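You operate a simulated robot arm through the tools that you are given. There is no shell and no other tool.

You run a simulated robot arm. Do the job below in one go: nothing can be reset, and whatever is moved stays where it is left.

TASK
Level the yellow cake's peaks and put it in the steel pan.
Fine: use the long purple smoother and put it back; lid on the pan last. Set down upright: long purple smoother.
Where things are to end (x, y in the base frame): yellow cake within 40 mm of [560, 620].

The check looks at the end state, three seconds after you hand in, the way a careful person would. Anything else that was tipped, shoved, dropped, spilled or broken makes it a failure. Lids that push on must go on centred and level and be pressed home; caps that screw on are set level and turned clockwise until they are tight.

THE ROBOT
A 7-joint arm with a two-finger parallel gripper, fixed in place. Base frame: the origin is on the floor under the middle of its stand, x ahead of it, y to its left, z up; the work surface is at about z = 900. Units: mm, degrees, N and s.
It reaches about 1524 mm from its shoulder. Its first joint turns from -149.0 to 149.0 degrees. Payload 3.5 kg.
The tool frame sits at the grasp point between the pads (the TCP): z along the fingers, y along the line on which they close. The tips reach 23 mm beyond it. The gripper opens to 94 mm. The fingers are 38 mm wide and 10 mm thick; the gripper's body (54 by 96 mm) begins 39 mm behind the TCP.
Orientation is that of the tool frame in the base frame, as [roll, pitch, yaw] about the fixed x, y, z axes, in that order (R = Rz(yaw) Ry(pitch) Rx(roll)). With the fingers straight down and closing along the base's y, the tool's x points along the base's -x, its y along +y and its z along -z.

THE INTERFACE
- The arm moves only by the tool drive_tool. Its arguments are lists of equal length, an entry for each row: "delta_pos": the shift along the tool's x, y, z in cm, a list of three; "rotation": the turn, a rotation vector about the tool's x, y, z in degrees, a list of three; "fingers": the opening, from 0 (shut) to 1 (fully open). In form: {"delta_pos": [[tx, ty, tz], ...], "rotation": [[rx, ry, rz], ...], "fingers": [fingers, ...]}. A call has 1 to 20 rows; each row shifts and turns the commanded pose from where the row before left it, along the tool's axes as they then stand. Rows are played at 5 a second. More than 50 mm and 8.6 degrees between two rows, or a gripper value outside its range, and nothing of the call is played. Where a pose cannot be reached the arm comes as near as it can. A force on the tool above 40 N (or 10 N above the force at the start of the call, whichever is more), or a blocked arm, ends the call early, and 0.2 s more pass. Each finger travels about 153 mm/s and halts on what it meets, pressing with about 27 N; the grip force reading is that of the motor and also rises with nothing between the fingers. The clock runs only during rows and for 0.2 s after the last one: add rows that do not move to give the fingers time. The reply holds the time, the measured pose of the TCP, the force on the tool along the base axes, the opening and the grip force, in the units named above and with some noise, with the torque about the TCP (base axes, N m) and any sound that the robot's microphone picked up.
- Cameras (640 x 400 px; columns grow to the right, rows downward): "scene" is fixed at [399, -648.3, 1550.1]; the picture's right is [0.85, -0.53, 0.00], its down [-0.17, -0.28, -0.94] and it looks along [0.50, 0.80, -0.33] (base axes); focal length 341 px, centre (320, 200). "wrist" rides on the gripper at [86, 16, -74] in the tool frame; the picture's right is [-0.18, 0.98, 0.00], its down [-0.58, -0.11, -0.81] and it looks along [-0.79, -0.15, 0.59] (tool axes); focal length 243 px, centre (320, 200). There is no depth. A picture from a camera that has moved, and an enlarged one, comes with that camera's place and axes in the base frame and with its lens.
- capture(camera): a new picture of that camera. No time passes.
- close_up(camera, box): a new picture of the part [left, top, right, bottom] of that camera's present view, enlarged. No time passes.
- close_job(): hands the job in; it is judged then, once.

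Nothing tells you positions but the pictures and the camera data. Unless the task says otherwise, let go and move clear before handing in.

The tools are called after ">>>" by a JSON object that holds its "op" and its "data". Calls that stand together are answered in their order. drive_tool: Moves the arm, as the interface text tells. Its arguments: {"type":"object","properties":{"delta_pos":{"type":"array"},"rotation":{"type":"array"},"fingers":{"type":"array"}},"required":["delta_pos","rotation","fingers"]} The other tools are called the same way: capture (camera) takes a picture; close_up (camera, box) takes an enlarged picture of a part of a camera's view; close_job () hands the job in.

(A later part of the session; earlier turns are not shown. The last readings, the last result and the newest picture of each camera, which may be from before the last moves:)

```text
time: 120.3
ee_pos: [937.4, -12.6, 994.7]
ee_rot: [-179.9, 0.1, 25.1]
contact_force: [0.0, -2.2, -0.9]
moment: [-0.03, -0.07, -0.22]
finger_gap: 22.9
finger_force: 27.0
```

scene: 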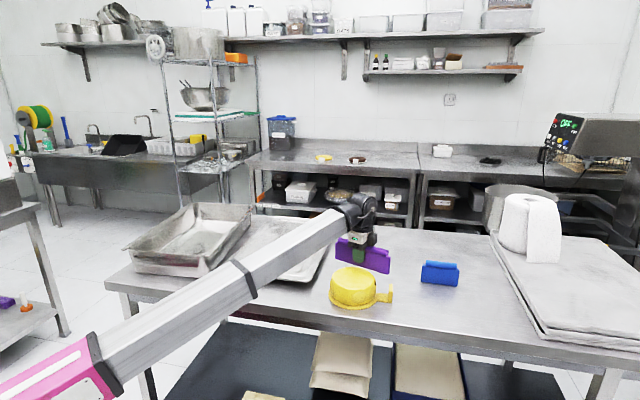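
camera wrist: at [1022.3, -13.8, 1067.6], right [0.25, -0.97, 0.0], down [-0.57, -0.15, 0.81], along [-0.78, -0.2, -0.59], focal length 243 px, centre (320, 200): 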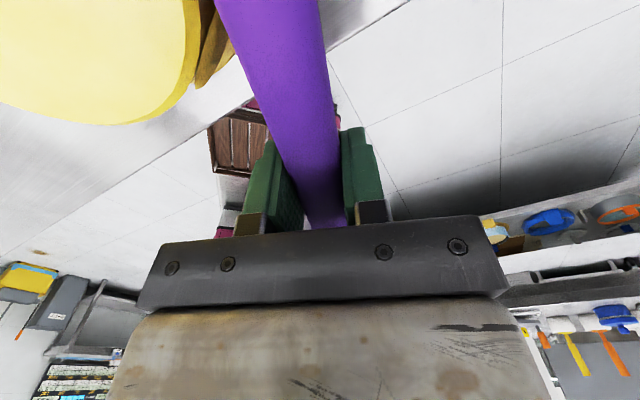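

Contact at about 2 N. I'll sweep 20 mm along the plate, then withdraw the way it came in.

>>> {"op": "drive_tool", "data": {"delta_pos": [[0.4, -0.03, 0], [0.4, -0.03, 0], [0.4, -0.03, 0], [0.4, -0.03, 0], [0.4, -0.03, 0], [0, 0, 0]], "rotation": [[0, 0, 0], [0, 0, 0], [0, 0, 0], [0, 0, 0], [0, 0, 0], [0, 0, 0]], "fingers": [0, 0, 0, 0, 0, 0]}}

>>> {"op": "drive_tool", "data": {"delta_pos": [[-2.0, 0.3, 0], [-1.0, 1.0, 0], [-1, 2, 0], [0, 2, 0], [0, 0, -4], [0, 0, -4.5], [0, 0, 0]], "rotation": [[0, 0, 0], [0, 0, 0], [0, 0, 0], [0, 0, 0], [0, 0, 0], [0, 0, 0], [0, 0, 0]], "fingers": [0, 0, 0, 0, 0, 0, 0]}}

>>> {"op": "close_up", "data": {"camera": "scene", "box": [300, 220, 430, 320]}}

>>> {"op": "capture", "data": {"camera": "wrist"}}

```text
time: 121.7
ee_pos: [955.1, -3.2, 992.8]
ee_rot: [179.9, 0.0, 25.1]
contact_force: [0.2, -1.9, -0.8]
moment: [-0.04, -0.03, -0.12]
finger_gap: 22.8
finger_force: 26.9
```

```text
time: 123.3
ee_pos: [940.2, -68.7, 1078.2]
ee_rot: [-179.9, 0.1, 25.2]
contact_force: [-0.3, 0.2, -0.8]
moment: [0.0, 0.04, 0.03]
finger_gap: 22.8
finger_force: 26.9
```

```text
4.00 times, centred on (365, 270) of scene
camera zoom: at [399.0, -648.3, 1550.1], right [0.85, -0.53, 0.0], down [-0.17, -0.28, -0.94], along [0.5, 0.8, -0.33], focal length 1363 px, centre (140, -80)
```

zoom: 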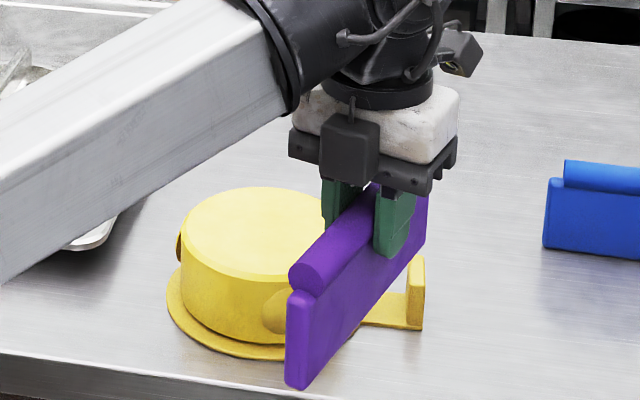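

```text
taken
camera wrist: at [1024.1, -47.6, 1153.0], right [0.25, -0.97, 0.0], down [-0.57, -0.15, 0.81], along [-0.78, -0.2, -0.59], focal length 243 px, centre (320, 200)
```

wrist: 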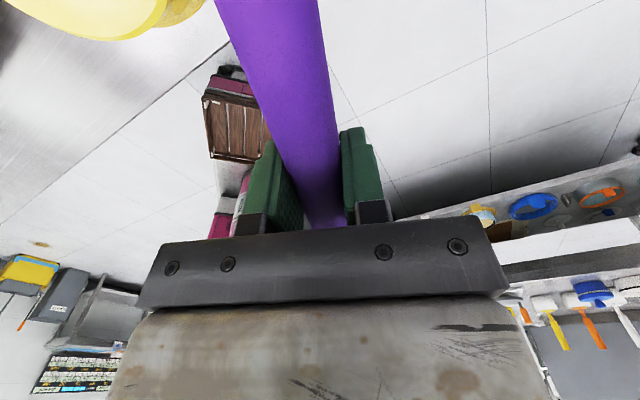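

>>> {"op": "close_up", "data": {"camera": "scene", "box": [335, 255, 395, 305]}}

```text
8.00 times, centred on (365, 280) of scene
camera zoom: at [399.0, -648.3, 1550.1], right [0.85, -0.53, 0.0], down [-0.17, -0.28, -0.94], along [0.5, 0.8, -0.33], focal length 2726 px, centre (-40, -440)
```

zoom: 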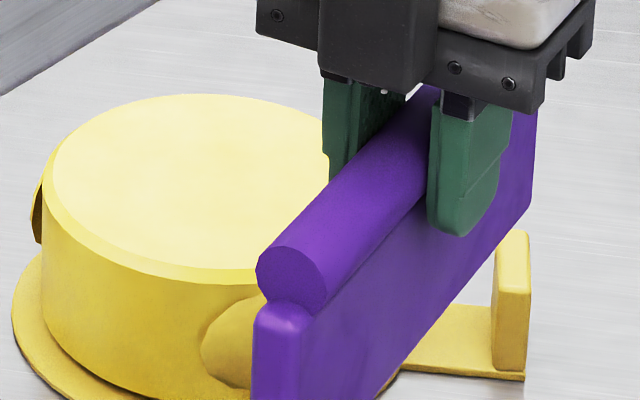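

The az 160° and 205° faces are smooth. Next I'll cross over the cake to the back-left side for the az 115° lump.

>>> {"op": "drive_tool", "data": {"delta_pos": [[2.02, -3.95, -0.1], [2.02, -3.95, 0], [2.02, -3.95, 0], [2.02, -3.95, 0], [2.02, -3.95, 0], [2.02, -3.95, 0], [0, 0, 0], [0, 0, 0]], "rotation": [[0, 0, 0], [0, 0, 0], [0, 0, 0], [0, 0, 0], [0, 0, 0], [0, 0, 0], [0, 0, 0], [0, 0, 0]], "fingers": [0, 0, 0, 0, 0, 0, 0, 0]}}

>>> {"op": "close_up", "data": {"camera": "scene", "box": [290, 210, 410, 310]}}

>>> {"op": "capture", "data": {"camera": "wrist"}}

```text
time: 125.1
ee_pos: [951.0, 197.6, 1076.6]
ee_rot: [-180.0, 0.1, 25.1]
contact_force: [-1.0, 0.4, -0.1]
moment: [-0.01, 0.0, -0.01]
finger_gap: 23.1
finger_force: 26.9
```

```text
4.00 times, centred on (350, 260) of scene
camera zoom: at [399.0, -648.3, 1550.1], right [0.85, -0.53, 0.0], down [-0.17, -0.28, -0.94], along [0.5, 0.8, -0.33], focal length 1363 px, centre (200, -40)
```

zoom: 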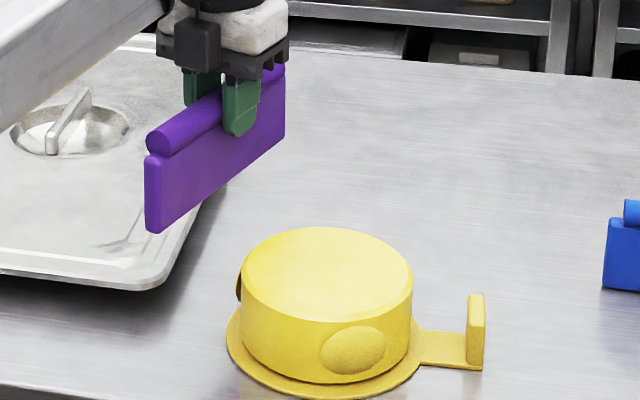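

```text
taken
camera wrist: at [1036.4, 219.6, 1152.0], right [0.25, -0.97, 0.0], down [-0.57, -0.15, 0.81], along [-0.78, -0.2, -0.59], focal length 243 px, centre (320, 200)
```

wrist: 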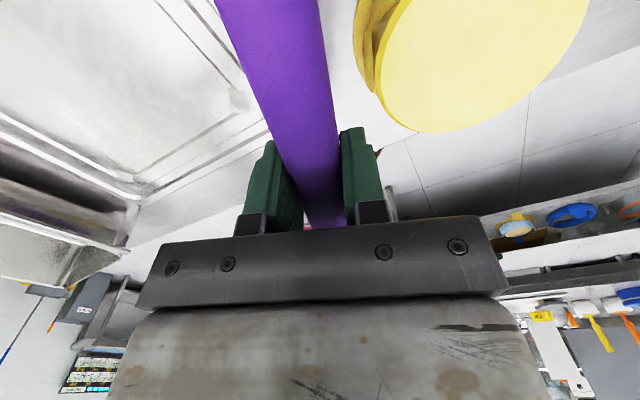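

>>> {"op": "drive_tool", "data": {"delta_pos": [[0, 0, 4], [0, 0, 1.5], [0, 0, 1], [0, 0, 1], [0, 0, 0.9], [0, 0, 0]], "rotation": [[0, 0, 0], [0, 0, 0], [0, 0, 0], [0, 0, 0], [0, 0, 0], [0, 0, 0]], "fingers": [0, 0, 0, 0, 0, 0]}}

>>> {"op": "drive_tool", "data": {"delta_pos": [[0, 0.6, 0], [0, 0.5, 0], [0, 0.5, 0], [0, 0.3, 0], [0, 0.2, 0], [0, 0, 0]], "rotation": [[0, 0, 0], [0, 0, 0], [0, 0, 0], [0, 0, 0], [0, 0, 0], [0, 0, 0]], "fingers": [0, 0, 0, 0, 0, 0]}}

>>> {"op": "close_up", "data": {"camera": "scene", "box": [290, 210, 410, 310]}}

```text
time: 126.5
ee_pos: [950.1, 198.6, 994.1]
ee_rot: [-180.0, 0.1, 25.1]
contact_force: [-0.7, 0.7, -1.2]
moment: [0.0, 0.04, 0.01]
finger_gap: 23.0
finger_force: 27.1
```

```text
time: 127.9
ee_pos: [959.2, 179.1, 995.3]
ee_rot: [-180.0, 0.1, 25.1]
contact_force: [0.3, -0.2, 0.1]
moment: [-0.01, -0.01, -0.02]
finger_gap: 22.9
finger_force: 27.0
```

```text
4.00 times, centred on (350, 260) of scene
camera zoom: at [399.0, -648.3, 1550.1], right [0.85, -0.53, 0.0], down [-0.17, -0.28, -0.94], along [0.5, 0.8, -0.33], focal length 1363 px, centre (200, -40)
```

zoom: 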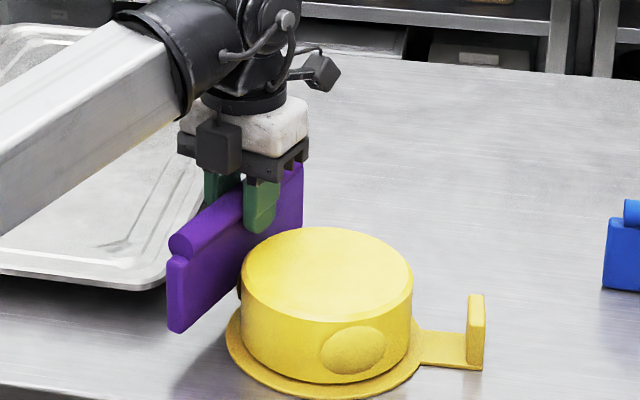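

>>> {"op": "drive_tool", "data": {"delta_pos": [[0, 0.15, 0.1], [0, 0.15, 0.1], [0, 0, 0]], "rotation": [[0, 0, 0], [0, 0, 0], [0, 0, 0]], "fingers": [0, 0, 0]}}

>>> {"op": "drive_tool", "data": {"delta_pos": [[0, 0.15, 0], [0, 0.15, 0], [0, 0, 0]], "rotation": [[0, 0, 0], [0, 0, 0], [0, 0, 0]], "fingers": [0, 0, 0]}}

```text
time: 128.7
ee_pos: [961.0, 176.0, 993.1]
ee_rot: [180.0, 0.2, 25.1]
contact_force: [-0.5, -0.1, 0.6]
moment: [-0.05, -0.03, 0.04]
finger_gap: 23.0
finger_force: 27.0
```

```text
time: 129.5
ee_pos: [962.1, 173.1, 993.2]
ee_rot: [180.0, 0.1, 25.0]
contact_force: [-0.2, 0.5, -0.4]
moment: [-0.01, 0.01, 0.01]
finger_gap: 23.1
finger_force: 27.0
```

>>> {"op": "drive_tool", "data": {"delta_pos": [[0, 0.15, 0], [0, 0.15, 0], [0, 0, 0]], "rotation": [[0, 0, 0], [0, 0, 0], [0, 0, 0]], "fingers": [0, 0, 0]}}

>>> {"op": "drive_tool", "data": {"delta_pos": [[0, 0.15, 0], [0, 0.1, 0], [0, 0, 0]], "rotation": [[0, 0, 0], [0, 0, 0], [0, 0, 0]], "fingers": [0, 0, 0]}}

```text
time: 130.3
ee_pos: [963.0, 170.7, 991.5]
ee_rot: [179.9, 0.1, 25.1]
contact_force: [-0.3, 0.1, -0.6]
moment: [-0.01, -0.03, -0.01]
finger_gap: 22.8
finger_force: 27.3
```

```text
time: 131.1
ee_pos: [963.0, 167.9, 992.9]
ee_rot: [-179.8, 0.1, 25.1]
contact_force: [-0.9, 1.5, 0.2]
moment: [0.14, 0.07, -0.01]
finger_gap: 22.9
finger_force: 26.5
```

Contact, about 2 N. Sweep along the side lump and withdraw.

>>> {"op": "drive_tool", "data": {"delta_pos": [[-0.2, 0.1, 0], [-0.4, 0.03, 0], [-0.4, 0.03, 0], [-0.4, 0.03, 0], [-0.4, 0.03, 0], [-0.4, 0.03, 0], [-0.2, 0.03, 0], [0, 0, 0]], "rotation": [[0, 0, 0], [0, 0, 0], [0, 0, 0], [0, 0, 0], [0, 0, 0], [0, 0, 0], [0, 0, 0], [0, 0, 0]], "fingers": [0, 0, 0, 0, 0, 0, 0, 0]}}

>>> {"op": "drive_tool", "data": {"delta_pos": [[0, -0.5, 0], [0, -1.5, 0], [0, -1, 0], [0, 0, -4], [0, 0, -4.5], [0, 0, 0]], "rotation": [[0, 0, 0], [0, 0, 0], [0, 0, 0], [0, 0, 0], [0, 0, 0], [0, 0, 0]], "fingers": [0, 0, 0, 0, 0, 0]}}

>>> {"op": "close_up", "data": {"camera": "scene", "box": [290, 210, 410, 310]}}

>>> {"op": "capture", "data": {"camera": "wrist"}}

```text
time: 132.9
ee_pos: [943.6, 154.8, 992.5]
ee_rot: [179.9, 0.0, 25.1]
contact_force: [0.6, 1.3, -1.2]
moment: [-0.01, -0.01, 0.02]
finger_gap: 22.8
finger_force: 27.0
```

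```text
time: 134.3
ee_pos: [930.2, 180.5, 1078.8]
ee_rot: [-179.9, 0.1, 25.2]
contact_force: [0.9, 0.5, -1.1]
moment: [-0.01, 0.02, -0.02]
finger_gap: 23.0
finger_force: 26.7
```

```text
4.00 times, centred on (350, 260) of scene
camera zoom: at [399.0, -648.3, 1550.1], right [0.85, -0.53, 0.0], down [-0.17, -0.28, -0.94], along [0.5, 0.8, -0.33], focal length 1363 px, centre (200, -40)
```

zoom: 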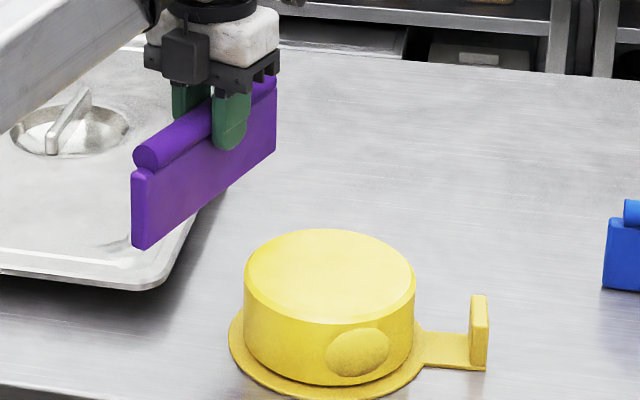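

```text
taken
camera wrist: at [1014.8, 201.6, 1153.4], right [0.25, -0.97, 0.0], down [-0.57, -0.15, 0.81], along [-0.78, -0.2, -0.59], focal length 243 px, centre (320, 200)
```

wrist: 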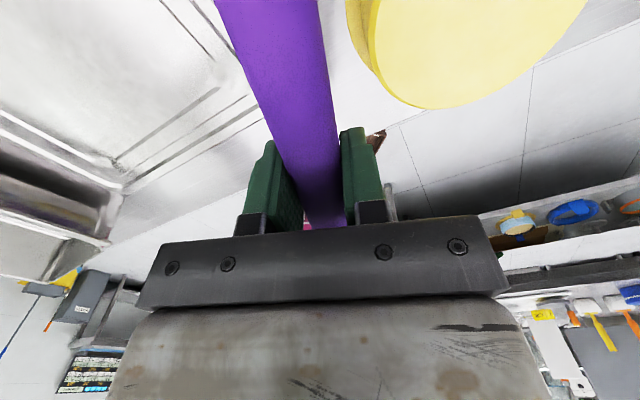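

Only the front lump (az 250°) and the back one (az 70°) remain. I'll turn the last 45° and go to the back side first.

>>> {"op": "drive_tool", "data": {"delta_pos": [[0, 0, 0], [0, 0, 0], [0, 0, 0], [0, 0, 0], [0, 0, 0], [0, 0, 0], [3.76, -1.44, 0], [3.76, -1.44, 0], [3.76, -1.44, 0], [0, 0, 0]], "rotation": [[0, 0, 7.5], [0, 0, 7.5], [0, 0, 7.5], [0, 0, 7.5], [0, 0, 7.5], [0, 0, 7.5], [0, 0, 0], [0, 0, 0], [0, 0, 0], [0, 0, 0]], "fingers": [0, 0, 0, 0, 0, 0, 0, 0, 0, 0]}}

>>> {"op": "close_up", "data": {"camera": "scene", "box": [300, 200, 420, 300]}}

>>> {"op": "capture", "data": {"camera": "wrist"}}

```text
time: 136.5
ee_pos: [1029.9, 230.1, 1078.3]
ee_rot: [179.8, 0.1, 19.4]
contact_force: [-0.8, -1.3, -0.9]
moment: [0.03, 0.01, -0.02]
finger_gap: 22.7
finger_force: 26.9
out of reach, approached as far as the arm can: row 2, 3, 4, 5, 6, 7, 8, 9
```

```text
4.00 times, centred on (360, 250) of scene
camera zoom: at [399.0, -648.3, 1550.1], right [0.85, -0.53, 0.0], down [-0.17, -0.28, -0.94], along [0.5, 0.8, -0.33], focal length 1363 px, centre (160, 0)
```

zoom: 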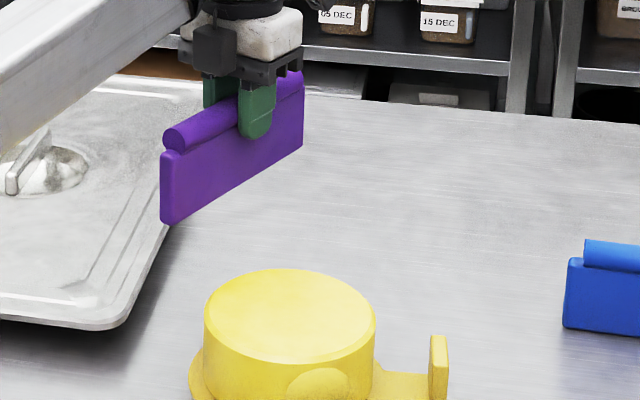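

```text
taken
camera wrist: at [1117.2, 242.6, 1153.3], right [0.15, -0.99, 0.0], down [-0.58, -0.09, 0.81], along [-0.8, -0.13, -0.59], focal length 243 px, centre (320, 200)
```

wrist: 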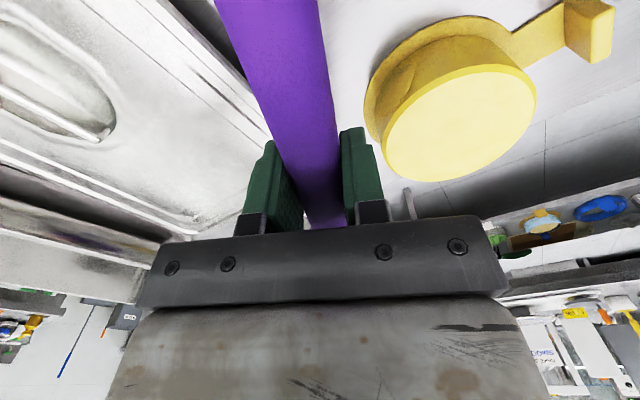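

The wrist joint hits its limit near yaw 20°, so I'll go round the other way. I'll wind back to about yaw 150° at this safe height, which is within 10° of tangent to the two remaining lumps, and watch for any contact between camera and forearm.

>>> {"op": "drive_tool", "data": {"delta_pos": [[0, 0, 0], [0, 0, 0], [0, 0, 0], [0, 0, 0], [0, 0, 0], [0, 0, 0], [0, 0, 0], [0, 0, 0], [0, 0, 0], [0, 0, 0], [0, 0, 0], [0, 0, 0], [0, 0, 0], [0, 0, 0], [0, 0, 0], [0, 0, 0], [0, 0, 0], [0, 0, 0], [0, 0, 0], [0, 0, 0]], "rotation": [[0, 0, -7.5], [0, 0, -7.5], [0, 0, -7.5], [0, 0, -7.5], [0, 0, -7.5], [0, 0, -7.5], [0, 0, -7.5], [0, 0, -7.5], [0, 0, -7.5], [0, 0, -7.5], [0, 0, -7.5], [0, 0, -7.5], [0, 0, -7.5], [0, 0, -7.5], [0, 0, -7.5], [0, 0, -7.5], [0, 0, -7.5], [0, 0, -7.5], [0, 0, -7.5], [0, 0, 0]], "fingers": [0, 0, 0, 0, 0, 0, 0, 0, 0, 0, 0, 0, 0, 0, 0, 0, 0, 0, 0, 0]}}

>>> {"op": "capture", "data": {"camera": "wrist"}}

>>> {"op": "close_up", "data": {"camera": "scene", "box": [300, 200, 420, 300]}}

```text
time: 140.7
ee_pos: [1031.7, 230.1, 1078.1]
ee_rot: [179.9, -0.1, 160.5]
contact_force: [0.3, 0.5, -0.9]
moment: [-0.01, -0.03, -0.01]
finger_gap: 22.9
finger_force: 27.1
```

```text
taken
camera wrist: at [954.6, 272.5, 1153.8], right [0.5, 0.86, 0.0], down [0.51, -0.3, 0.81], along [0.7, -0.41, -0.59], focal length 243 px, centre (320, 200)
```

wrist: 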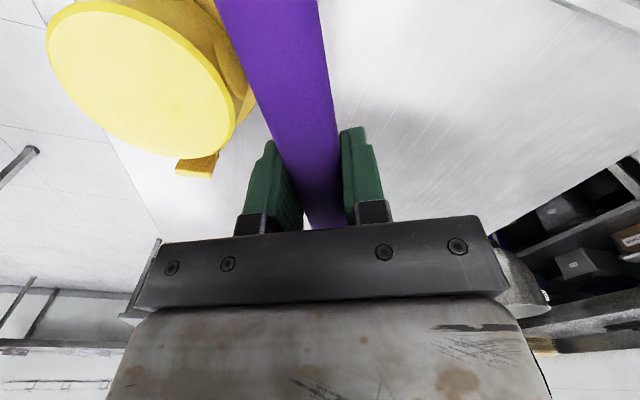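

```text
4.00 times, centred on (360, 250) of scene
camera zoom: at [399.0, -648.3, 1550.1], right [0.85, -0.53, 0.0], down [-0.17, -0.28, -0.94], along [0.5, 0.8, -0.33], focal length 1363 px, centre (160, 0)
```

zoom: 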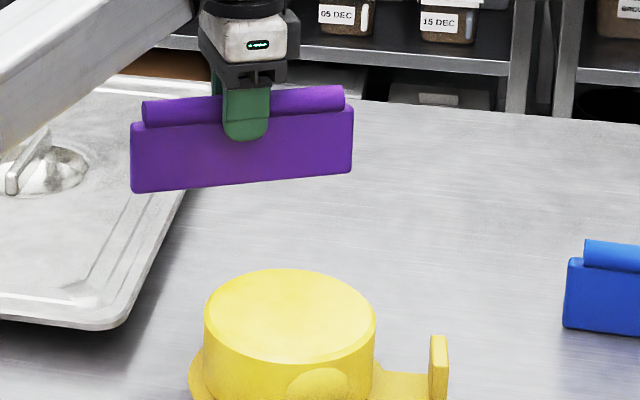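

No contact at yaw 160°, exactly the orientation I need. I'll position behind the cake and lower carefully.

>>> {"op": "drive_tool", "data": {"delta_pos": [[-1.6, -1.96, 0], [-1.6, -1.96, 0], [0, 0, 2], [0, 0, 2], [0, 0, 1.5], [0, 0, 1], [0, 0, 1], [0, 0, 1.1], [0, 0, 0]], "rotation": [[0, 0, 0.5], [0, 0, 0], [0, 0, 0], [0, 0, 0], [0, 0, 0], [0, 0, 0], [0, 0, 0], [0, 0, 0], [0, 0, 0]], "fingers": [0, 0, 0, 0, 0, 0, 0, 0, 0]}}

>>> {"op": "close_up", "data": {"camera": "scene", "box": [300, 210, 420, 310]}}

>>> {"op": "capture", "data": {"camera": "wrist"}}

```text
time: 142.7
ee_pos: [1047.5, 180.0, 991.7]
ee_rot: [-179.9, -0.1, 160.0]
contact_force: [-0.7, 0.5, -1.5]
moment: [-0.01, 0.0, 0.02]
finger_gap: 22.6
finger_force: 26.7
```

```text
4.00 times, centred on (360, 260) of scene
camera zoom: at [399.0, -648.3, 1550.1], right [0.85, -0.53, 0.0], down [-0.17, -0.28, -0.94], along [0.5, 0.8, -0.33], focal length 1363 px, centre (160, -40)
```

zoom: 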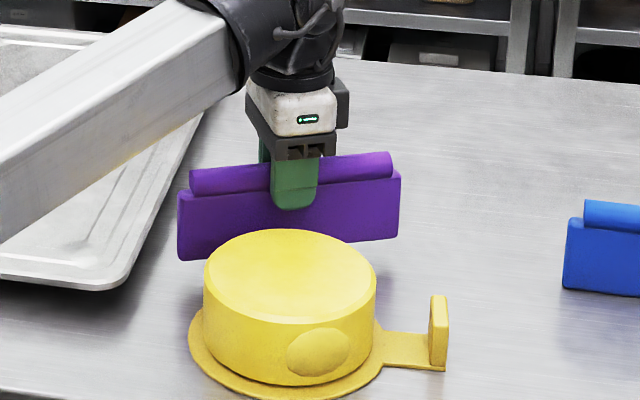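

```text
taken
camera wrist: at [972.2, 224.0, 1067.3], right [0.51, 0.86, 0.0], down [0.51, -0.3, 0.81], along [0.69, -0.41, -0.59], focal length 243 px, centre (320, 200)
```

wrist: 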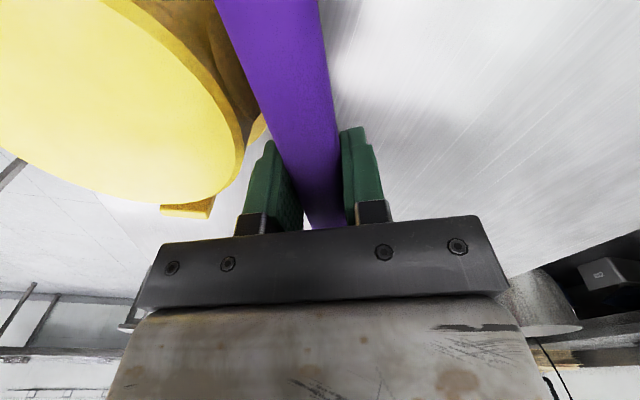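

>>> {"op": "drive_tool", "data": {"delta_pos": [[0, -0.6, 0], [0, -0.5, 0], [0, -0.5, 0], [0, -0.3, 0], [0, -0.2, 0], [0, 0, 0]], "rotation": [[0, 0, 0], [0, 0, 0], [0, 0, 0], [0, 0, 0], [0, 0, 0], [0, 0, 0]], "fingers": [0, 0, 0, 0, 0, 0]}}

>>> {"op": "drive_tool", "data": {"delta_pos": [[0, -0.15, 0], [0, -0.15, 0], [0, 0, 0]], "rotation": [[0, 0, 0], [0, 0, 0], [0, 0, 0]], "fingers": [0, 0, 0]}}

```text
time: 144.1
ee_pos: [1041.3, 161.5, 992.2]
ee_rot: [-179.9, -0.1, 159.9]
contact_force: [-0.1, 0.1, 0.3]
moment: [0.04, -0.02, -0.03]
finger_gap: 23.0
finger_force: 26.7
```

```text
time: 144.9
ee_pos: [1039.1, 158.5, 991.6]
ee_rot: [-179.9, -0.1, 159.9]
contact_force: [0.9, -0.7, -0.7]
moment: [-0.03, -0.03, 0.02]
finger_gap: 22.9
finger_force: 26.8
```

>>> {"op": "drive_tool", "data": {"delta_pos": [[0, -0.15, 0], [0, -0.15, 0], [0, 0, 0]], "rotation": [[0, 0, 0], [0, 0, 0], [0, 0, 0]], "fingers": [0, 0, 0]}}

>>> {"op": "drive_tool", "data": {"delta_pos": [[0, -0.15, 0], [0, -0.1, 0], [0, 0, 0]], "rotation": [[0, 0, 0], [0, 0, 0], [0, 0, 0]], "fingers": [0, 0, 0]}}

```text
time: 145.7
ee_pos: [1038.1, 155.5, 991.4]
ee_rot: [-179.8, 0.0, 159.9]
contact_force: [0.4, 0.9, -0.9]
moment: [0.01, 0.02, 0.0]
finger_gap: 23.1
finger_force: 27.5
```

```text
time: 146.5
ee_pos: [1036.1, 152.9, 992.6]
ee_rot: [-179.8, -0.1, 159.9]
contact_force: [0.6, -0.1, -0.7]
moment: [0.01, -0.03, 0.01]
finger_gap: 23.0
finger_force: 27.1
```

>>> {"op": "drive_tool", "data": {"delta_pos": [[0, -0.1, 0], [0, -0.1, 0], [0, 0, 0]], "rotation": [[0, 0, 0], [0, 0, 0], [0, 0, 0]], "fingers": [0, 0, 0]}}

>>> {"op": "drive_tool", "data": {"delta_pos": [[0, -0.1, 0], [0, -0.1, 0], [0, 0, 0]], "rotation": [[0, 0, 0], [0, 0, 0], [0, 0, 0]], "fingers": [0, 0, 0]}}

>>> {"op": "capture", "data": {"camera": "wrist"}}

>>> {"op": "close_up", "data": {"camera": "scene", "box": [300, 210, 420, 310]}}

```text
time: 147.3
ee_pos: [1036.5, 151.3, 993.4]
ee_rot: [-179.9, -0.2, 159.9]
contact_force: [0.6, 0.2, -1.1]
moment: [0.03, -0.04, 0.0]
finger_gap: 23.4
finger_force: 26.9
```

```text
time: 148.1
ee_pos: [1035.6, 149.2, 991.5]
ee_rot: [-179.9, -0.2, 160.0]
contact_force: [0.1, 2.5, 0.4]
moment: [0.07, 0.01, -0.07]
finger_gap: 22.9
finger_force: 27.4
```

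```text
taken
camera wrist: at [960.2, 194.2, 1067.6], right [0.51, 0.86, 0.0], down [0.51, -0.3, 0.81], along [0.69, -0.41, -0.59], focal length 243 px, centre (320, 200)
```

wrist: 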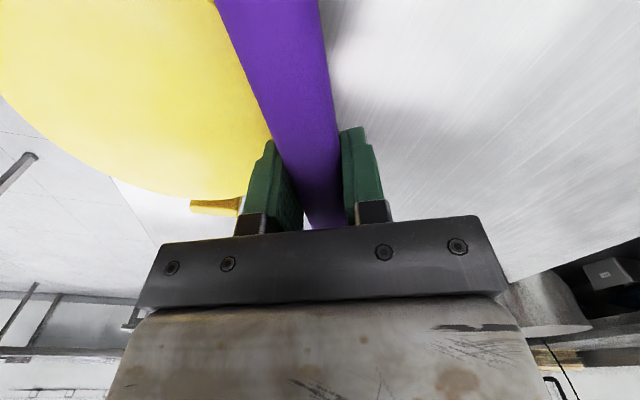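

```text
4.00 times, centred on (360, 260) of scene
camera zoom: at [399.0, -648.3, 1550.1], right [0.85, -0.53, 0.0], down [-0.17, -0.28, -0.94], along [0.5, 0.8, -0.33], focal length 1363 px, centre (160, -40)
```

zoom: 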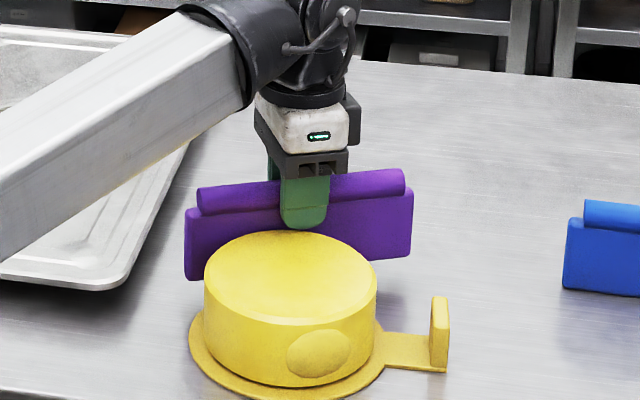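

Contact at about 2.5 N. Sweep away from the lid, then withdraw and lift.

>>> {"op": "drive_tool", "data": {"delta_pos": [[-0.2, -0.08, 0], [-0.4, -0.04, 0], [-0.4, -0.04, 0], [-0.4, -0.04, 0], [-0.4, -0.03, 0], [-0.4, -0.03, 0], [-0.2, 0, 0], [0, 0, 0]], "rotation": [[0, 0, 0], [0, 0, 0], [0, 0, 0], [0, 0, 0], [0, 0, 0], [0, 0, 0], [0, 0, 0], [0, 0, 0]], "fingers": [0, 0, 0, 0, 0, 0, 0, 0]}}

>>> {"op": "drive_tool", "data": {"delta_pos": [[0, 0.5, 0], [0, 2, 0], [0, 2, 0], [0, 2, 0], [0, 0, 0]], "rotation": [[0, 0, 0], [0, 0, 0], [0, 0, 0], [0, 0, 0], [0, 0, 0]], "fingers": [0, 0, 0, 0, 0]}}

>>> {"op": "capture", "data": {"camera": "wrist"}}

>>> {"op": "close_up", "data": {"camera": "scene", "box": [300, 210, 420, 310]}}

```text
time: 149.9
ee_pos: [1057.1, 138.6, 992.2]
ee_rot: [-179.9, -0.1, 159.9]
contact_force: [0.1, 0.3, -0.4]
moment: [0.04, -0.01, 0.02]
finger_gap: 22.8
finger_force: 27.3
```

```text
time: 151.1
ee_pos: [1078.8, 200.3, 990.9]
ee_rot: [-179.9, -0.1, 159.9]
contact_force: [-0.1, 0.7, -1.0]
moment: [0.0, 0.02, 0.01]
finger_gap: 22.6
finger_force: 27.2
```

```text
taken
camera wrist: at [1003.3, 245.0, 1067.4], right [0.51, 0.86, 0.0], down [0.51, -0.3, 0.81], along [0.69, -0.41, -0.59], focal length 243 px, centre (320, 200)
```

wrist: 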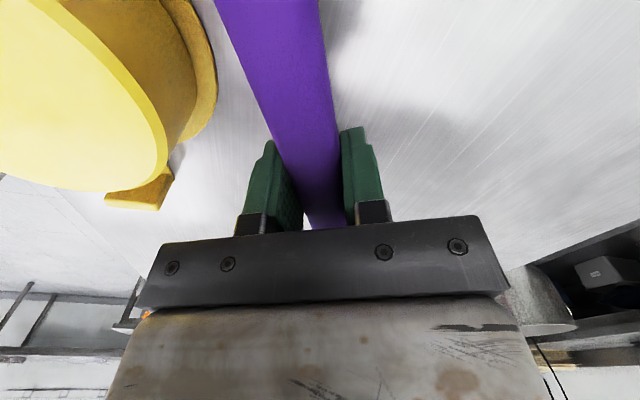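

```text
4.00 times, centred on (360, 260) of scene
camera zoom: at [399.0, -648.3, 1550.1], right [0.85, -0.53, 0.0], down [-0.17, -0.28, -0.94], along [0.5, 0.8, -0.33], focal length 1363 px, centre (160, -40)
```

zoom: 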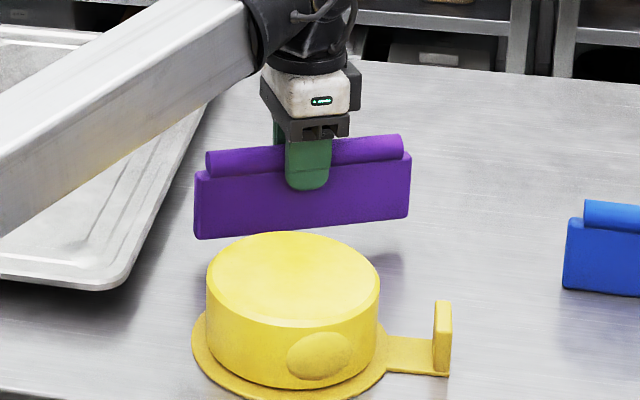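

The back is smooth from what I can see. The last lump is at the front (az 250°): I'll lift, turn to yaw 150° and cross to the front side.

>>> {"op": "drive_tool", "data": {"delta_pos": [[0, 0, -4.3], [0, 0, -4.3], [0, 0, 0], [0, 0, 0], [1.03, -4.1, 0], [1.03, -4.1, 0], [1.03, -4.1, 0], [1.03, -4.1, 0], [1.03, -4.1, 0], [1.03, -4.1, 0], [0, 0, 0]], "rotation": [[0, 0, 0], [0, 0, 0], [0, 0, 5], [0, 0, 5], [0, 0, 0], [0, 0, 0], [0, 0, 0], [0, 0, 0], [0, 0, 0], [0, 0, 0], [0, 0, 0]], "fingers": [0, 0, 0, 0, 0, 0, 0, 0, 0, 0, 0]}}

>>> {"op": "close_up", "data": {"camera": "scene", "box": [290, 220, 410, 320]}}

>>> {"op": "capture", "data": {"camera": "wrist"}}

```text
time: 153.5
ee_pos: [902.6, 18.1, 1076.7]
ee_rot: [-179.9, 0.0, 149.9]
contact_force: [1.0, 0.2, -1.3]
moment: [0.02, 0.02, -0.03]
finger_gap: 23.0
finger_force: 27.4
```

```text
4.00 times, centred on (350, 270) of scene
camera zoom: at [399.0, -648.3, 1550.1], right [0.85, -0.53, 0.0], down [-0.17, -0.28, -0.94], along [0.5, 0.8, -0.33], focal length 1363 px, centre (200, -80)
```

zoom: 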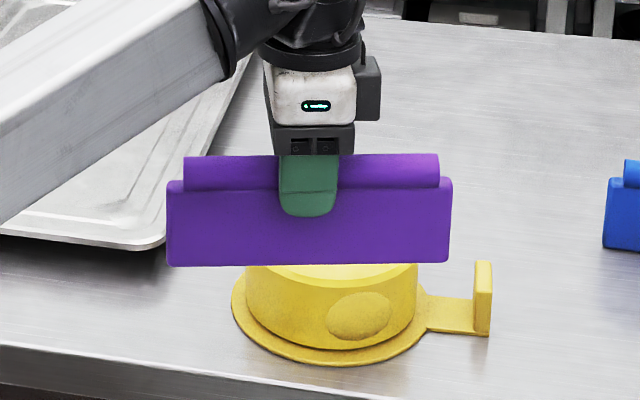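

```text
taken
camera wrist: at [836.5, 74.8, 1152.4], right [0.65, 0.76, 0.0], down [0.45, -0.39, 0.81], along [0.61, -0.53, -0.59], focal length 243 px, centre (320, 200)
```

wrist: 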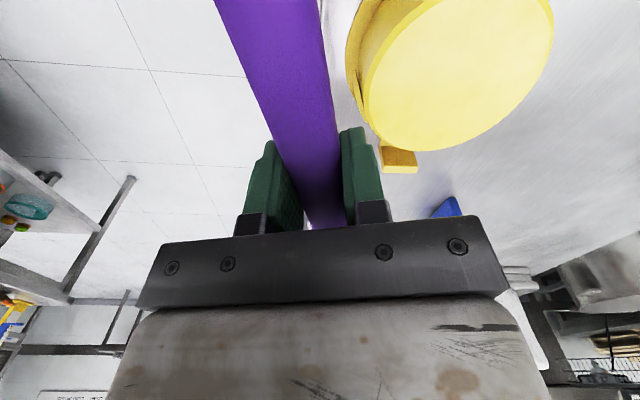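

>>> {"op": "drive_tool", "data": {"delta_pos": [[0, 0, 3.5], [0, 0, 2], [0, 0, 1], [0, 0, 1], [0, 0, 1], [0, 0.8, 0], [0, 0.7, 0], [0, 0.5, 0], [0, 0.3, 0], [0, 0, 0]], "rotation": [[0, 0, 0], [0, 0, 0], [0, 0, 0], [0, 0, 0], [0, 0, 0], [0, 0, 0], [0, 0, 0], [0, 0, 0], [0, 0, 0], [0, 0, 0]], "fingers": [0, 0, 0, 0, 0, 0, 0, 0, 0, 0]}}

>>> {"op": "close_up", "data": {"camera": "scene", "box": [290, 220, 410, 320]}}

>>> {"op": "drive_tool", "data": {"delta_pos": [[0, 0.15, 0], [0, 0.15, 0], [0, 0, 0]], "rotation": [[0, 0, 0], [0, 0, 0], [0, 0, 0]], "fingers": [0, 0, 0]}}

```text
time: 155.7
ee_pos: [914.9, 38.6, 993.9]
ee_rot: [180.0, -0.1, 149.9]
contact_force: [0.6, 0.1, 0.0]
moment: [-0.04, 0.0, 0.0]
finger_gap: 23.0
finger_force: 27.0
```

```text
4.00 times, centred on (350, 270) of scene
camera zoom: at [399.0, -648.3, 1550.1], right [0.85, -0.53, 0.0], down [-0.17, -0.28, -0.94], along [0.5, 0.8, -0.33], focal length 1363 px, centre (200, -80)
```

zoom: 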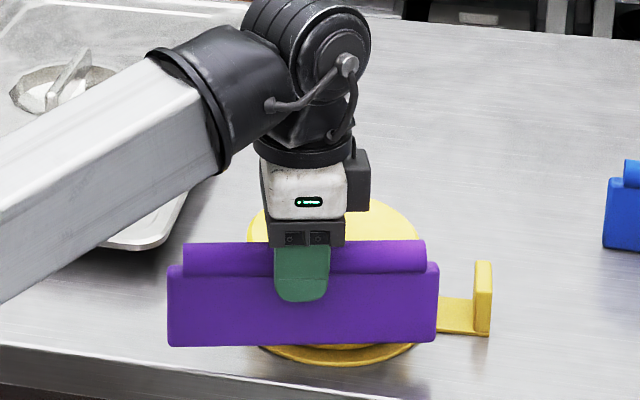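

```text
time: 156.5
ee_pos: [916.4, 40.1, 994.0]
ee_rot: [-179.9, -0.2, 149.9]
contact_force: [-0.7, -3.0, -1.1]
moment: [-0.04, 0.07, -0.07]
finger_gap: 23.1
finger_force: 26.3
```

Contact at 3 N. Sweep along it.

>>> {"op": "drive_tool", "data": {"delta_pos": [[0.2, 0.05, 0], [0.4, 0.03, 0], [0.4, 0.03, 0], [0.4, 0.03, 0], [0.4, 0.03, 0], [0.4, 0.03, 0], [0.2, 0.03, 0], [0, 0, 0]], "rotation": [[0, 0, 0], [0, 0, 0], [0, 0, 0], [0, 0, 0], [0, 0, 0], [0, 0, 0], [0, 0, 0], [0, 0, 0]], "fingers": [0, 0, 0, 0, 0, 0, 0, 0]}}

>>> {"op": "drive_tool", "data": {"delta_pos": [[0, -0.5, 0], [0, -1.5, 0], [0, -1.5, 0], [0, 0, -4], [0, 0, -4.5], [0, 0, 0]], "rotation": [[0, 0, 0], [0, 0, 0], [0, 0, 0], [0, 0, 0], [0, 0, 0], [0, 0, 0]], "fingers": [0, 0, 0, 0, 0, 0]}}

>>> {"op": "close_up", "data": {"camera": "scene", "box": [310, 240, 410, 320]}}

>>> {"op": "capture", "data": {"camera": "wrist"}}

```text
time: 158.3
ee_pos: [896.8, 55.1, 993.0]
ee_rot: [-179.9, -0.1, 149.9]
contact_force: [-0.4, -1.5, -0.9]
moment: [-0.08, 0.01, -0.14]
finger_gap: 23.1
finger_force: 26.8
```

```text
time: 159.7
ee_pos: [876.3, 22.7, 1078.6]
ee_rot: [180.0, -0.2, 149.9]
contact_force: [-0.4, 0.4, -1.6]
moment: [-0.03, -0.01, -0.03]
finger_gap: 22.9
finger_force: 27.0
```

```text
5.00 times, centred on (360, 280) of scene
camera zoom: at [399.0, -648.3, 1550.1], right [0.85, -0.53, 0.0], down [-0.17, -0.28, -0.94], along [0.5, 0.8, -0.33], focal length 1704 px, centre (120, -200)
```

zoom: 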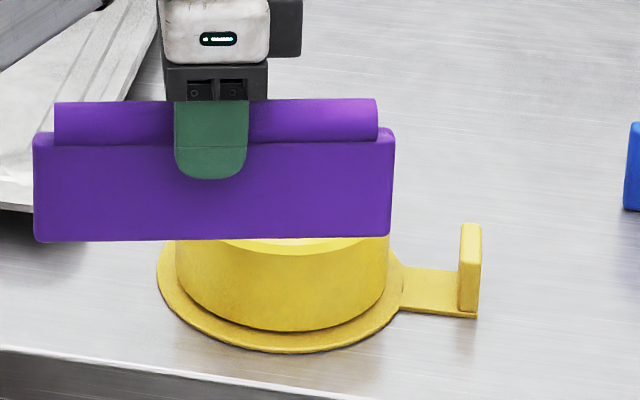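

```text
taken
camera wrist: at [810.5, 79.4, 1153.8], right [0.65, 0.76, 0.0], down [0.45, -0.39, 0.81], along [0.61, -0.53, -0.59], focal length 243 px, centre (320, 200)
```

wrist: 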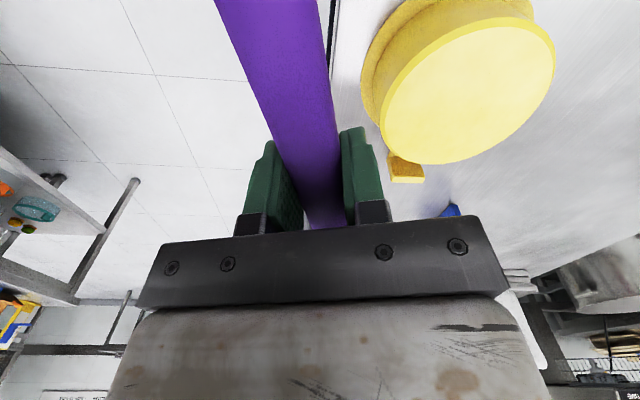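

The front lump is gone as well. Before putting the smoother away I'll check the far sides of the cake with the wrist camera from behind it.

>>> {"op": "drive_tool", "data": {"delta_pos": [[-1.22, 4.12, 0], [-1.22, 4.12, 0], [-1.22, 4.12, 0], [-1.22, 4.12, 0], [-1.22, 4.12, 0], [-1.22, 4.12, 0], [-1.22, 4.12, 0], [0, 0, 0], [0, 0, 0], [0, 0, 0], [0, 0, 0], [0, 0, 0], [0, 0, 3.5], [0, 0, 3.0], [0, 0, 0]], "rotation": [[0, 0, 0], [0, 0, 0], [0, 0, 0], [0, 0, 0], [0, 0, 0], [0, 0, 0], [0, 0, 0], [0, 0, 7], [0, 0, 7], [0, 0, 7], [0, 0, 7], [0, 0, 7], [0, 0, 0], [0, 0, 0], [0, 0, 0]], "fingers": [0, 0, 0, 0, 0, 0, 0, 0, 0, 0, 0, 0, 0, 0, 0]}}

>>> {"op": "capture", "data": {"camera": "wrist"}}

>>> {"op": "close_up", "data": {"camera": "scene", "box": [310, 240, 410, 320]}}

```text
time: 162.9
ee_pos: [1098.6, 229.9, 1012.7]
ee_rot: [-179.9, 0.1, 114.8]
contact_force: [1.7, -0.4, -0.8]
moment: [-0.01, -0.02, -0.02]
finger_gap: 23.1
finger_force: 26.6
```

```text
taken
camera wrist: at [1077.1, 315.1, 1087.0], right [0.97, 0.25, 0.0], down [0.15, -0.57, 0.81], along [0.2, -0.78, -0.59], focal length 243 px, centre (320, 200)
```

wrist: 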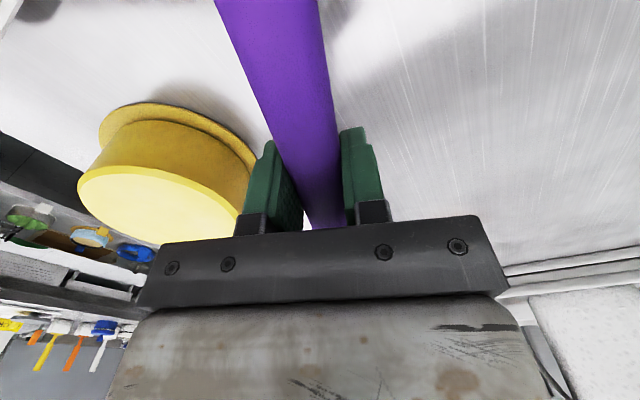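

```text
5.00 times, centred on (360, 280) of scene
camera zoom: at [399.0, -648.3, 1550.1], right [0.85, -0.53, 0.0], down [-0.17, -0.28, -0.94], along [0.5, 0.8, -0.33], focal length 1704 px, centre (120, -200)
```

zoom: 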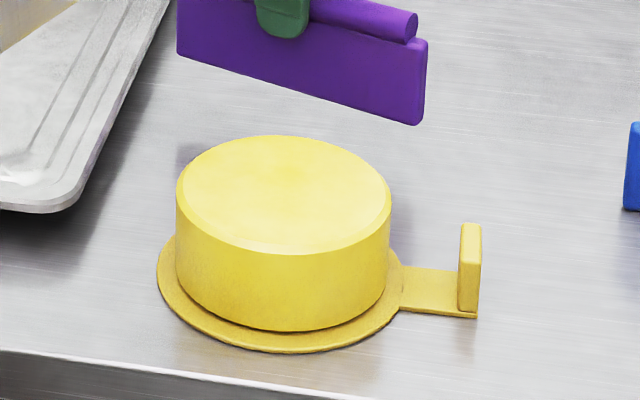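

>>> {"op": "close_up", "data": {"camera": "wrist", "box": [60, 80, 280, 260]}}

```text
2.22 times, centred on (170, 170) of wrist
camera zoom: at [1077.1, 315.1, 1087.0], right [0.97, 0.25, 0.0], down [0.15, -0.57, 0.81], along [0.2, -0.78, -0.59], focal length 539 px, centre (653, 267)
```

zoom: 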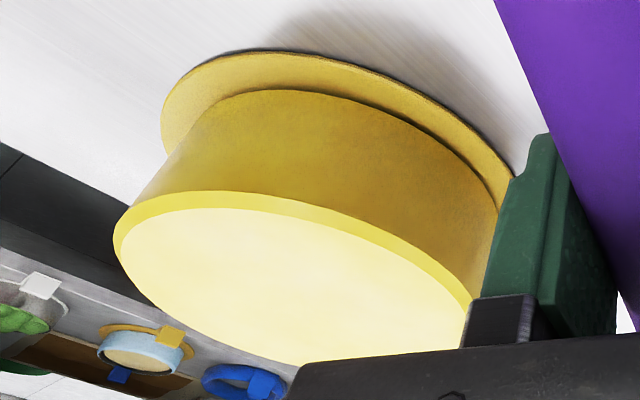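

The cake is smooth all round, top and sides. Now I'll return the long purple smoother to its original spot at (1167, -141.5), yaw 131°.

>>> {"op": "drive_tool", "data": {"delta_pos": [[0, 0, -3.6], [0, 0, -3.6], [0, 0, 0], [0, 0, 0], [-4.07, -2.4, 0], [-4.07, -2.4, 0], [-4.07, -2.4, 0], [-4.07, -2.4, 0], [-4.07, -2.4, 0], [-4.07, -2.4, 0], [-4.07, -2.4, 0], [-4.07, -2.4, 0], [0, 0, 0], [0, 0, 0]], "rotation": [[0, 0, 0], [0, 0, 0], [0, 0, -8.1], [0, 0, -8.1], [0, 0, 0], [0, 0, 0], [0, 0, 0], [0, 0, 0], [0, 0, 0], [0, 0, 0], [0, 0, 0], [0, 0, 0], [0, 0, 0], [0, 0, 0]], "fingers": [0, 0, 0, 0, 0, 0, 0, 0, 0, 0, 0, 0, 0, 0]}}

>>> {"op": "capture", "data": {"camera": "scene"}}

```text
time: 165.9
ee_pos: [1168.9, -143.3, 1083.9]
ee_rot: [-179.9, 0.0, 131.0]
contact_force: [1.1, 0.4, -0.6]
moment: [0.05, 0.0, 0.0]
finger_gap: 22.7
finger_force: 26.8
```

```text
taken
```

scene: 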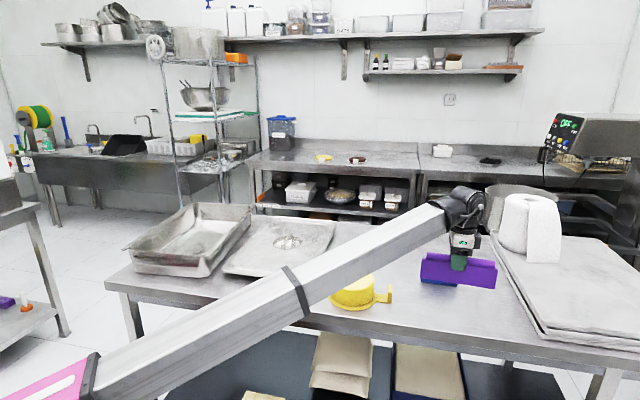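

>>> {"op": "drive_tool", "data": {"delta_pos": [[-0.0, -0.0, 4], [0, 0, 4], [0, 0, 2], [0, 0, 0.6], [0, 0, 0]], "rotation": [[0, 0, 0], [0, 0, 0], [0, 0, 0], [0, 0, 0], [0, 0, 0]], "fingers": [0, 0, 0, 0, 0]}}

>>> {"op": "close_up", "data": {"camera": "scene", "box": [410, 275, 500, 330]}}

```text
time: 167.1
ee_pos: [1166.3, -140.0, 977.6]
ee_rot: [-179.9, 0.0, 131.2]
contact_force: [0.2, 0.3, -1.2]
moment: [0.0, 0.01, -0.01]
finger_gap: 22.8
finger_force: 26.8
```

```text
7.11 times, centred on (455, 302) of scene
camera zoom: at [399.0, -648.3, 1550.1], right [0.85, -0.53, 0.0], down [-0.17, -0.28, -0.94], along [0.5, 0.8, -0.33], focal length 2423 px, centre (-640, -529)
```

zoom: 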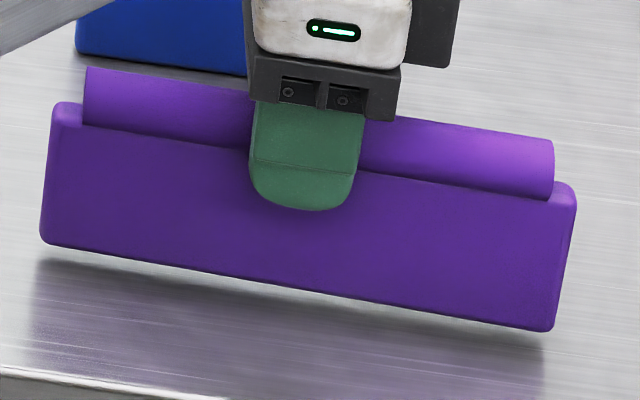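

The position matches the original within about 2 mm. Lowering the last few mm until it rests on the table.

>>> {"op": "drive_tool", "data": {"delta_pos": [[0, 0, 0.2], [0, 0, 0.2], [0, 0, 0.1], [0, 0, 0]], "rotation": [[0, 0, 0], [0, 0, 0], [0, 0, 0], [0, 0, 0]], "fingers": [0, 0, 0, 0]}}

>>> {"op": "drive_tool", "data": {"delta_pos": [[0, 0, 0.1], [0, 0, 0]], "rotation": [[0, 0, 0], [0, 0, 0]], "fingers": [0, 0]}}

```text
time: 168.1
ee_pos: [1166.7, -140.1, 972.7]
ee_rot: [-179.9, 0.0, 131.0]
contact_force: [0.6, 0.3, -1.2]
moment: [-0.03, -0.01, -0.02]
finger_gap: 22.9
finger_force: 27.1
```

```text
time: 168.7
ee_pos: [1166.7, -141.0, 973.2]
ee_rot: [-179.9, 0.0, 131.2]
contact_force: [0.2, -0.5, -1.6]
moment: [-0.02, 0.01, -0.01]
finger_gap: 23.2
finger_force: 27.1
```

>>> {"op": "drive_tool", "data": {"delta_pos": [[0, 0, 0.1], [0, 0, 0]], "rotation": [[0, 0, 0], [0, 0, 0]], "fingers": [0, 0]}}

>>> {"op": "drive_tool", "data": {"delta_pos": [[0, 0, 0.1], [0, 0, 0]], "rotation": [[0, 0, 0], [0, 0, 0]], "fingers": [0, 0]}}

```text
time: 169.3
ee_pos: [1166.2, -139.7, 971.7]
ee_rot: [-179.8, 0.0, 131.1]
contact_force: [1.0, -0.2, 2.0]
moment: [-0.19, -0.27, 0.02]
finger_gap: 22.5
finger_force: 26.8
```

```text
time: 169.9
ee_pos: [1166.3, -140.6, 971.6]
ee_rot: [-179.8, 0.0, 131.1]
contact_force: [1.2, -0.3, 13.8]
moment: [0.0, -0.06, 0.03]
finger_gap: 23.0
finger_force: 27.4
```

The smoother is flat on the table. I'll ease the pressure, open slowly, and check it stands before rising.

>>> {"op": "drive_tool", "data": {"delta_pos": [[0, 0, -0.1], [0, 0, 0], [0, 0, 0], [0, 0, 0], [0, 0, 0], [0, 0, 0]], "rotation": [[0, 0, 0], [0, 0, 0], [0, 0, 0], [0, 0, 0], [0, 0, 0], [0, 0, 0]], "fingers": [0, 0.25, 0.28, 0.33, 0.4, 0.5]}}

>>> {"op": "close_up", "data": {"camera": "scene", "box": [410, 275, 500, 330]}}

>>> {"op": "drive_tool", "data": {"delta_pos": [[0, 0, -1], [0, 0, -3], [0, 0, -4], [0, 0, -4], [0, 0, -4], [0, 0, 0]], "rotation": [[0, 0, 0], [0, 0, 0], [0, 0, 0], [0, 0, 0], [0, 0, 0], [0, 0, 0]], "fingers": [0.6, 0.6, 0.6, 0.6, 0.6, 0.6]}}

>>> {"op": "close_up", "data": {"camera": "scene", "box": [410, 275, 500, 330]}}

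```text
time: 171.3
ee_pos: [1166.0, -139.3, 971.8]
ee_rot: [-179.9, -0.1, 131.2]
contact_force: [-0.1, -0.2, 0.1]
moment: [0.0, -0.01, 0.0]
finger_gap: 46.9
finger_force: 0.0
```

```text
7.11 times, centred on (455, 302) of scene
camera zoom: at [399.0, -648.3, 1550.1], right [0.85, -0.53, 0.0], down [-0.17, -0.28, -0.94], along [0.5, 0.8, -0.33], focal length 2423 px, centre (-640, -529)
```

zoom: 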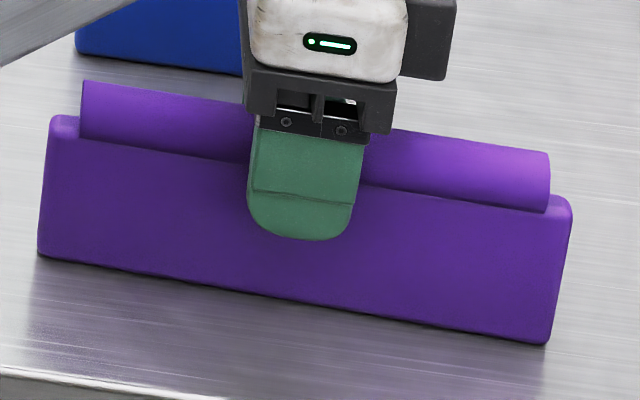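

```text
time: 172.7
ee_pos: [1166.5, -142.1, 1132.1]
ee_rot: [-179.9, 0.0, 131.0]
contact_force: [0.2, 0.0, -0.2]
moment: [0.03, -0.03, 0.02]
finger_gap: 56.4
finger_force: 0.0
```

```text
7.11 times, centred on (455, 302) of scene
camera zoom: at [399.0, -648.3, 1550.1], right [0.85, -0.53, 0.0], down [-0.17, -0.28, -0.94], along [0.5, 0.8, -0.33], focal length 2423 px, centre (-640, -529)
```

zoom: 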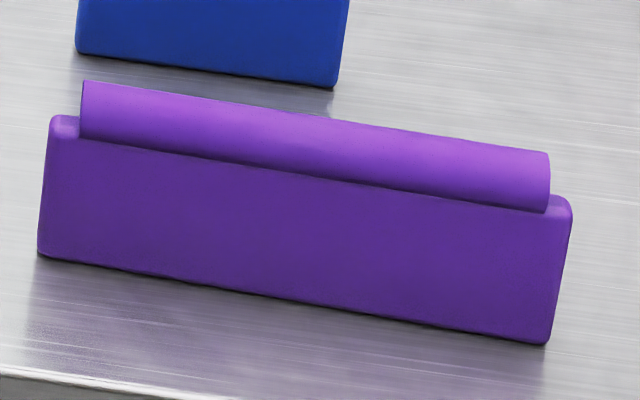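

The smoother is back in its exact spot, upright. Next is the cake: I'll go above its tab and turn so the fingers close across the tab's thickness (yaw about 46°), then look with the wrist camera.

>>> {"op": "drive_tool", "data": {"delta_pos": [[4.44, 0.53, 0], [4.44, 0.53, 0], [4.44, 0.53, 0], [4.44, 0.53, 0], [0, 0, 0], [0, 0, 0], [0, 0, 0], [0, 0, 0], [0, 0, 0], [0, 0, 0], [0, 0, 0], [0, 0, 0], [0, 0, 0], [0, 0, 0], [0, 0, 0], [0, 0, 0], [0, 0, 0]], "rotation": [[0, 0, 0], [0, 0, 0], [0, 0, 0], [0, 0, 0], [0, 0, 7.7], [0, 0, 7.7], [0, 0, 7.7], [0, 0, 7.7], [0, 0, 7.7], [0, 0, 7.7], [0, 0, 7.7], [0, 0, 7.7], [0, 0, 7.7], [0, 0, 7.7], [0, 0, 7.7], [0, 0, 0], [0, 0, 0]], "fingers": [0.6, 0.6, 0.6, 0.6, 0.6, 0.6, 0.6, 0.6, 0.6, 0.6, 0.6, 0.6, 0.6, 0.6, 0.6, 0.6, 0.6]}}

>>> {"op": "capture", "data": {"camera": "wrist"}}

>>> {"op": "close_up", "data": {"camera": "scene", "box": [330, 200, 430, 310]}}

```text
time: 176.3
ee_pos: [1066.7, 7.5, 1131.9]
ee_rot: [-179.9, 0.1, 46.3]
contact_force: [-0.4, -0.3, -1.1]
moment: [-0.01, -0.02, 0.04]
finger_gap: 56.4
finger_force: 0.0
```

```text
taken
camera wrist: at [1137.2, 58.3, 1206.8], right [0.58, -0.81, 0.0], down [-0.48, -0.34, 0.81], along [-0.66, -0.47, -0.59], focal length 243 px, centre (320, 200)
```

wrist: 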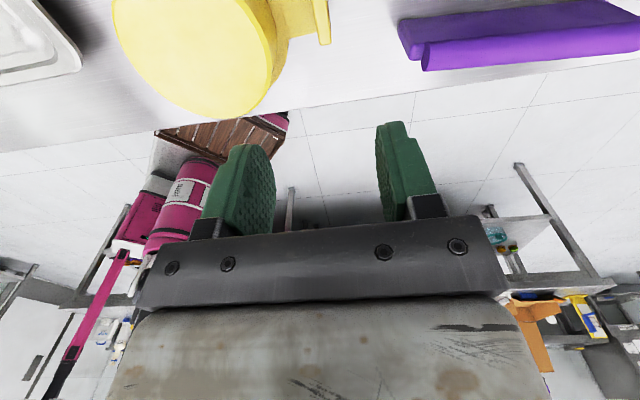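

```text
3.64 times, centred on (380, 255) of scene
camera zoom: at [399.0, -648.3, 1550.1], right [0.85, -0.53, 0.0], down [-0.17, -0.28, -0.94], along [0.5, 0.8, -0.33], focal length 1239 px, centre (102, 0)
```

zoom: 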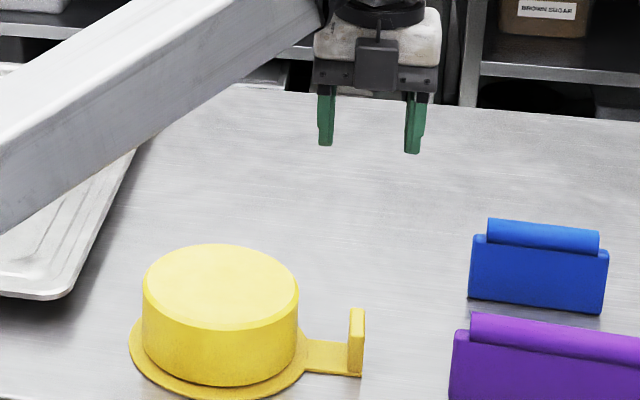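

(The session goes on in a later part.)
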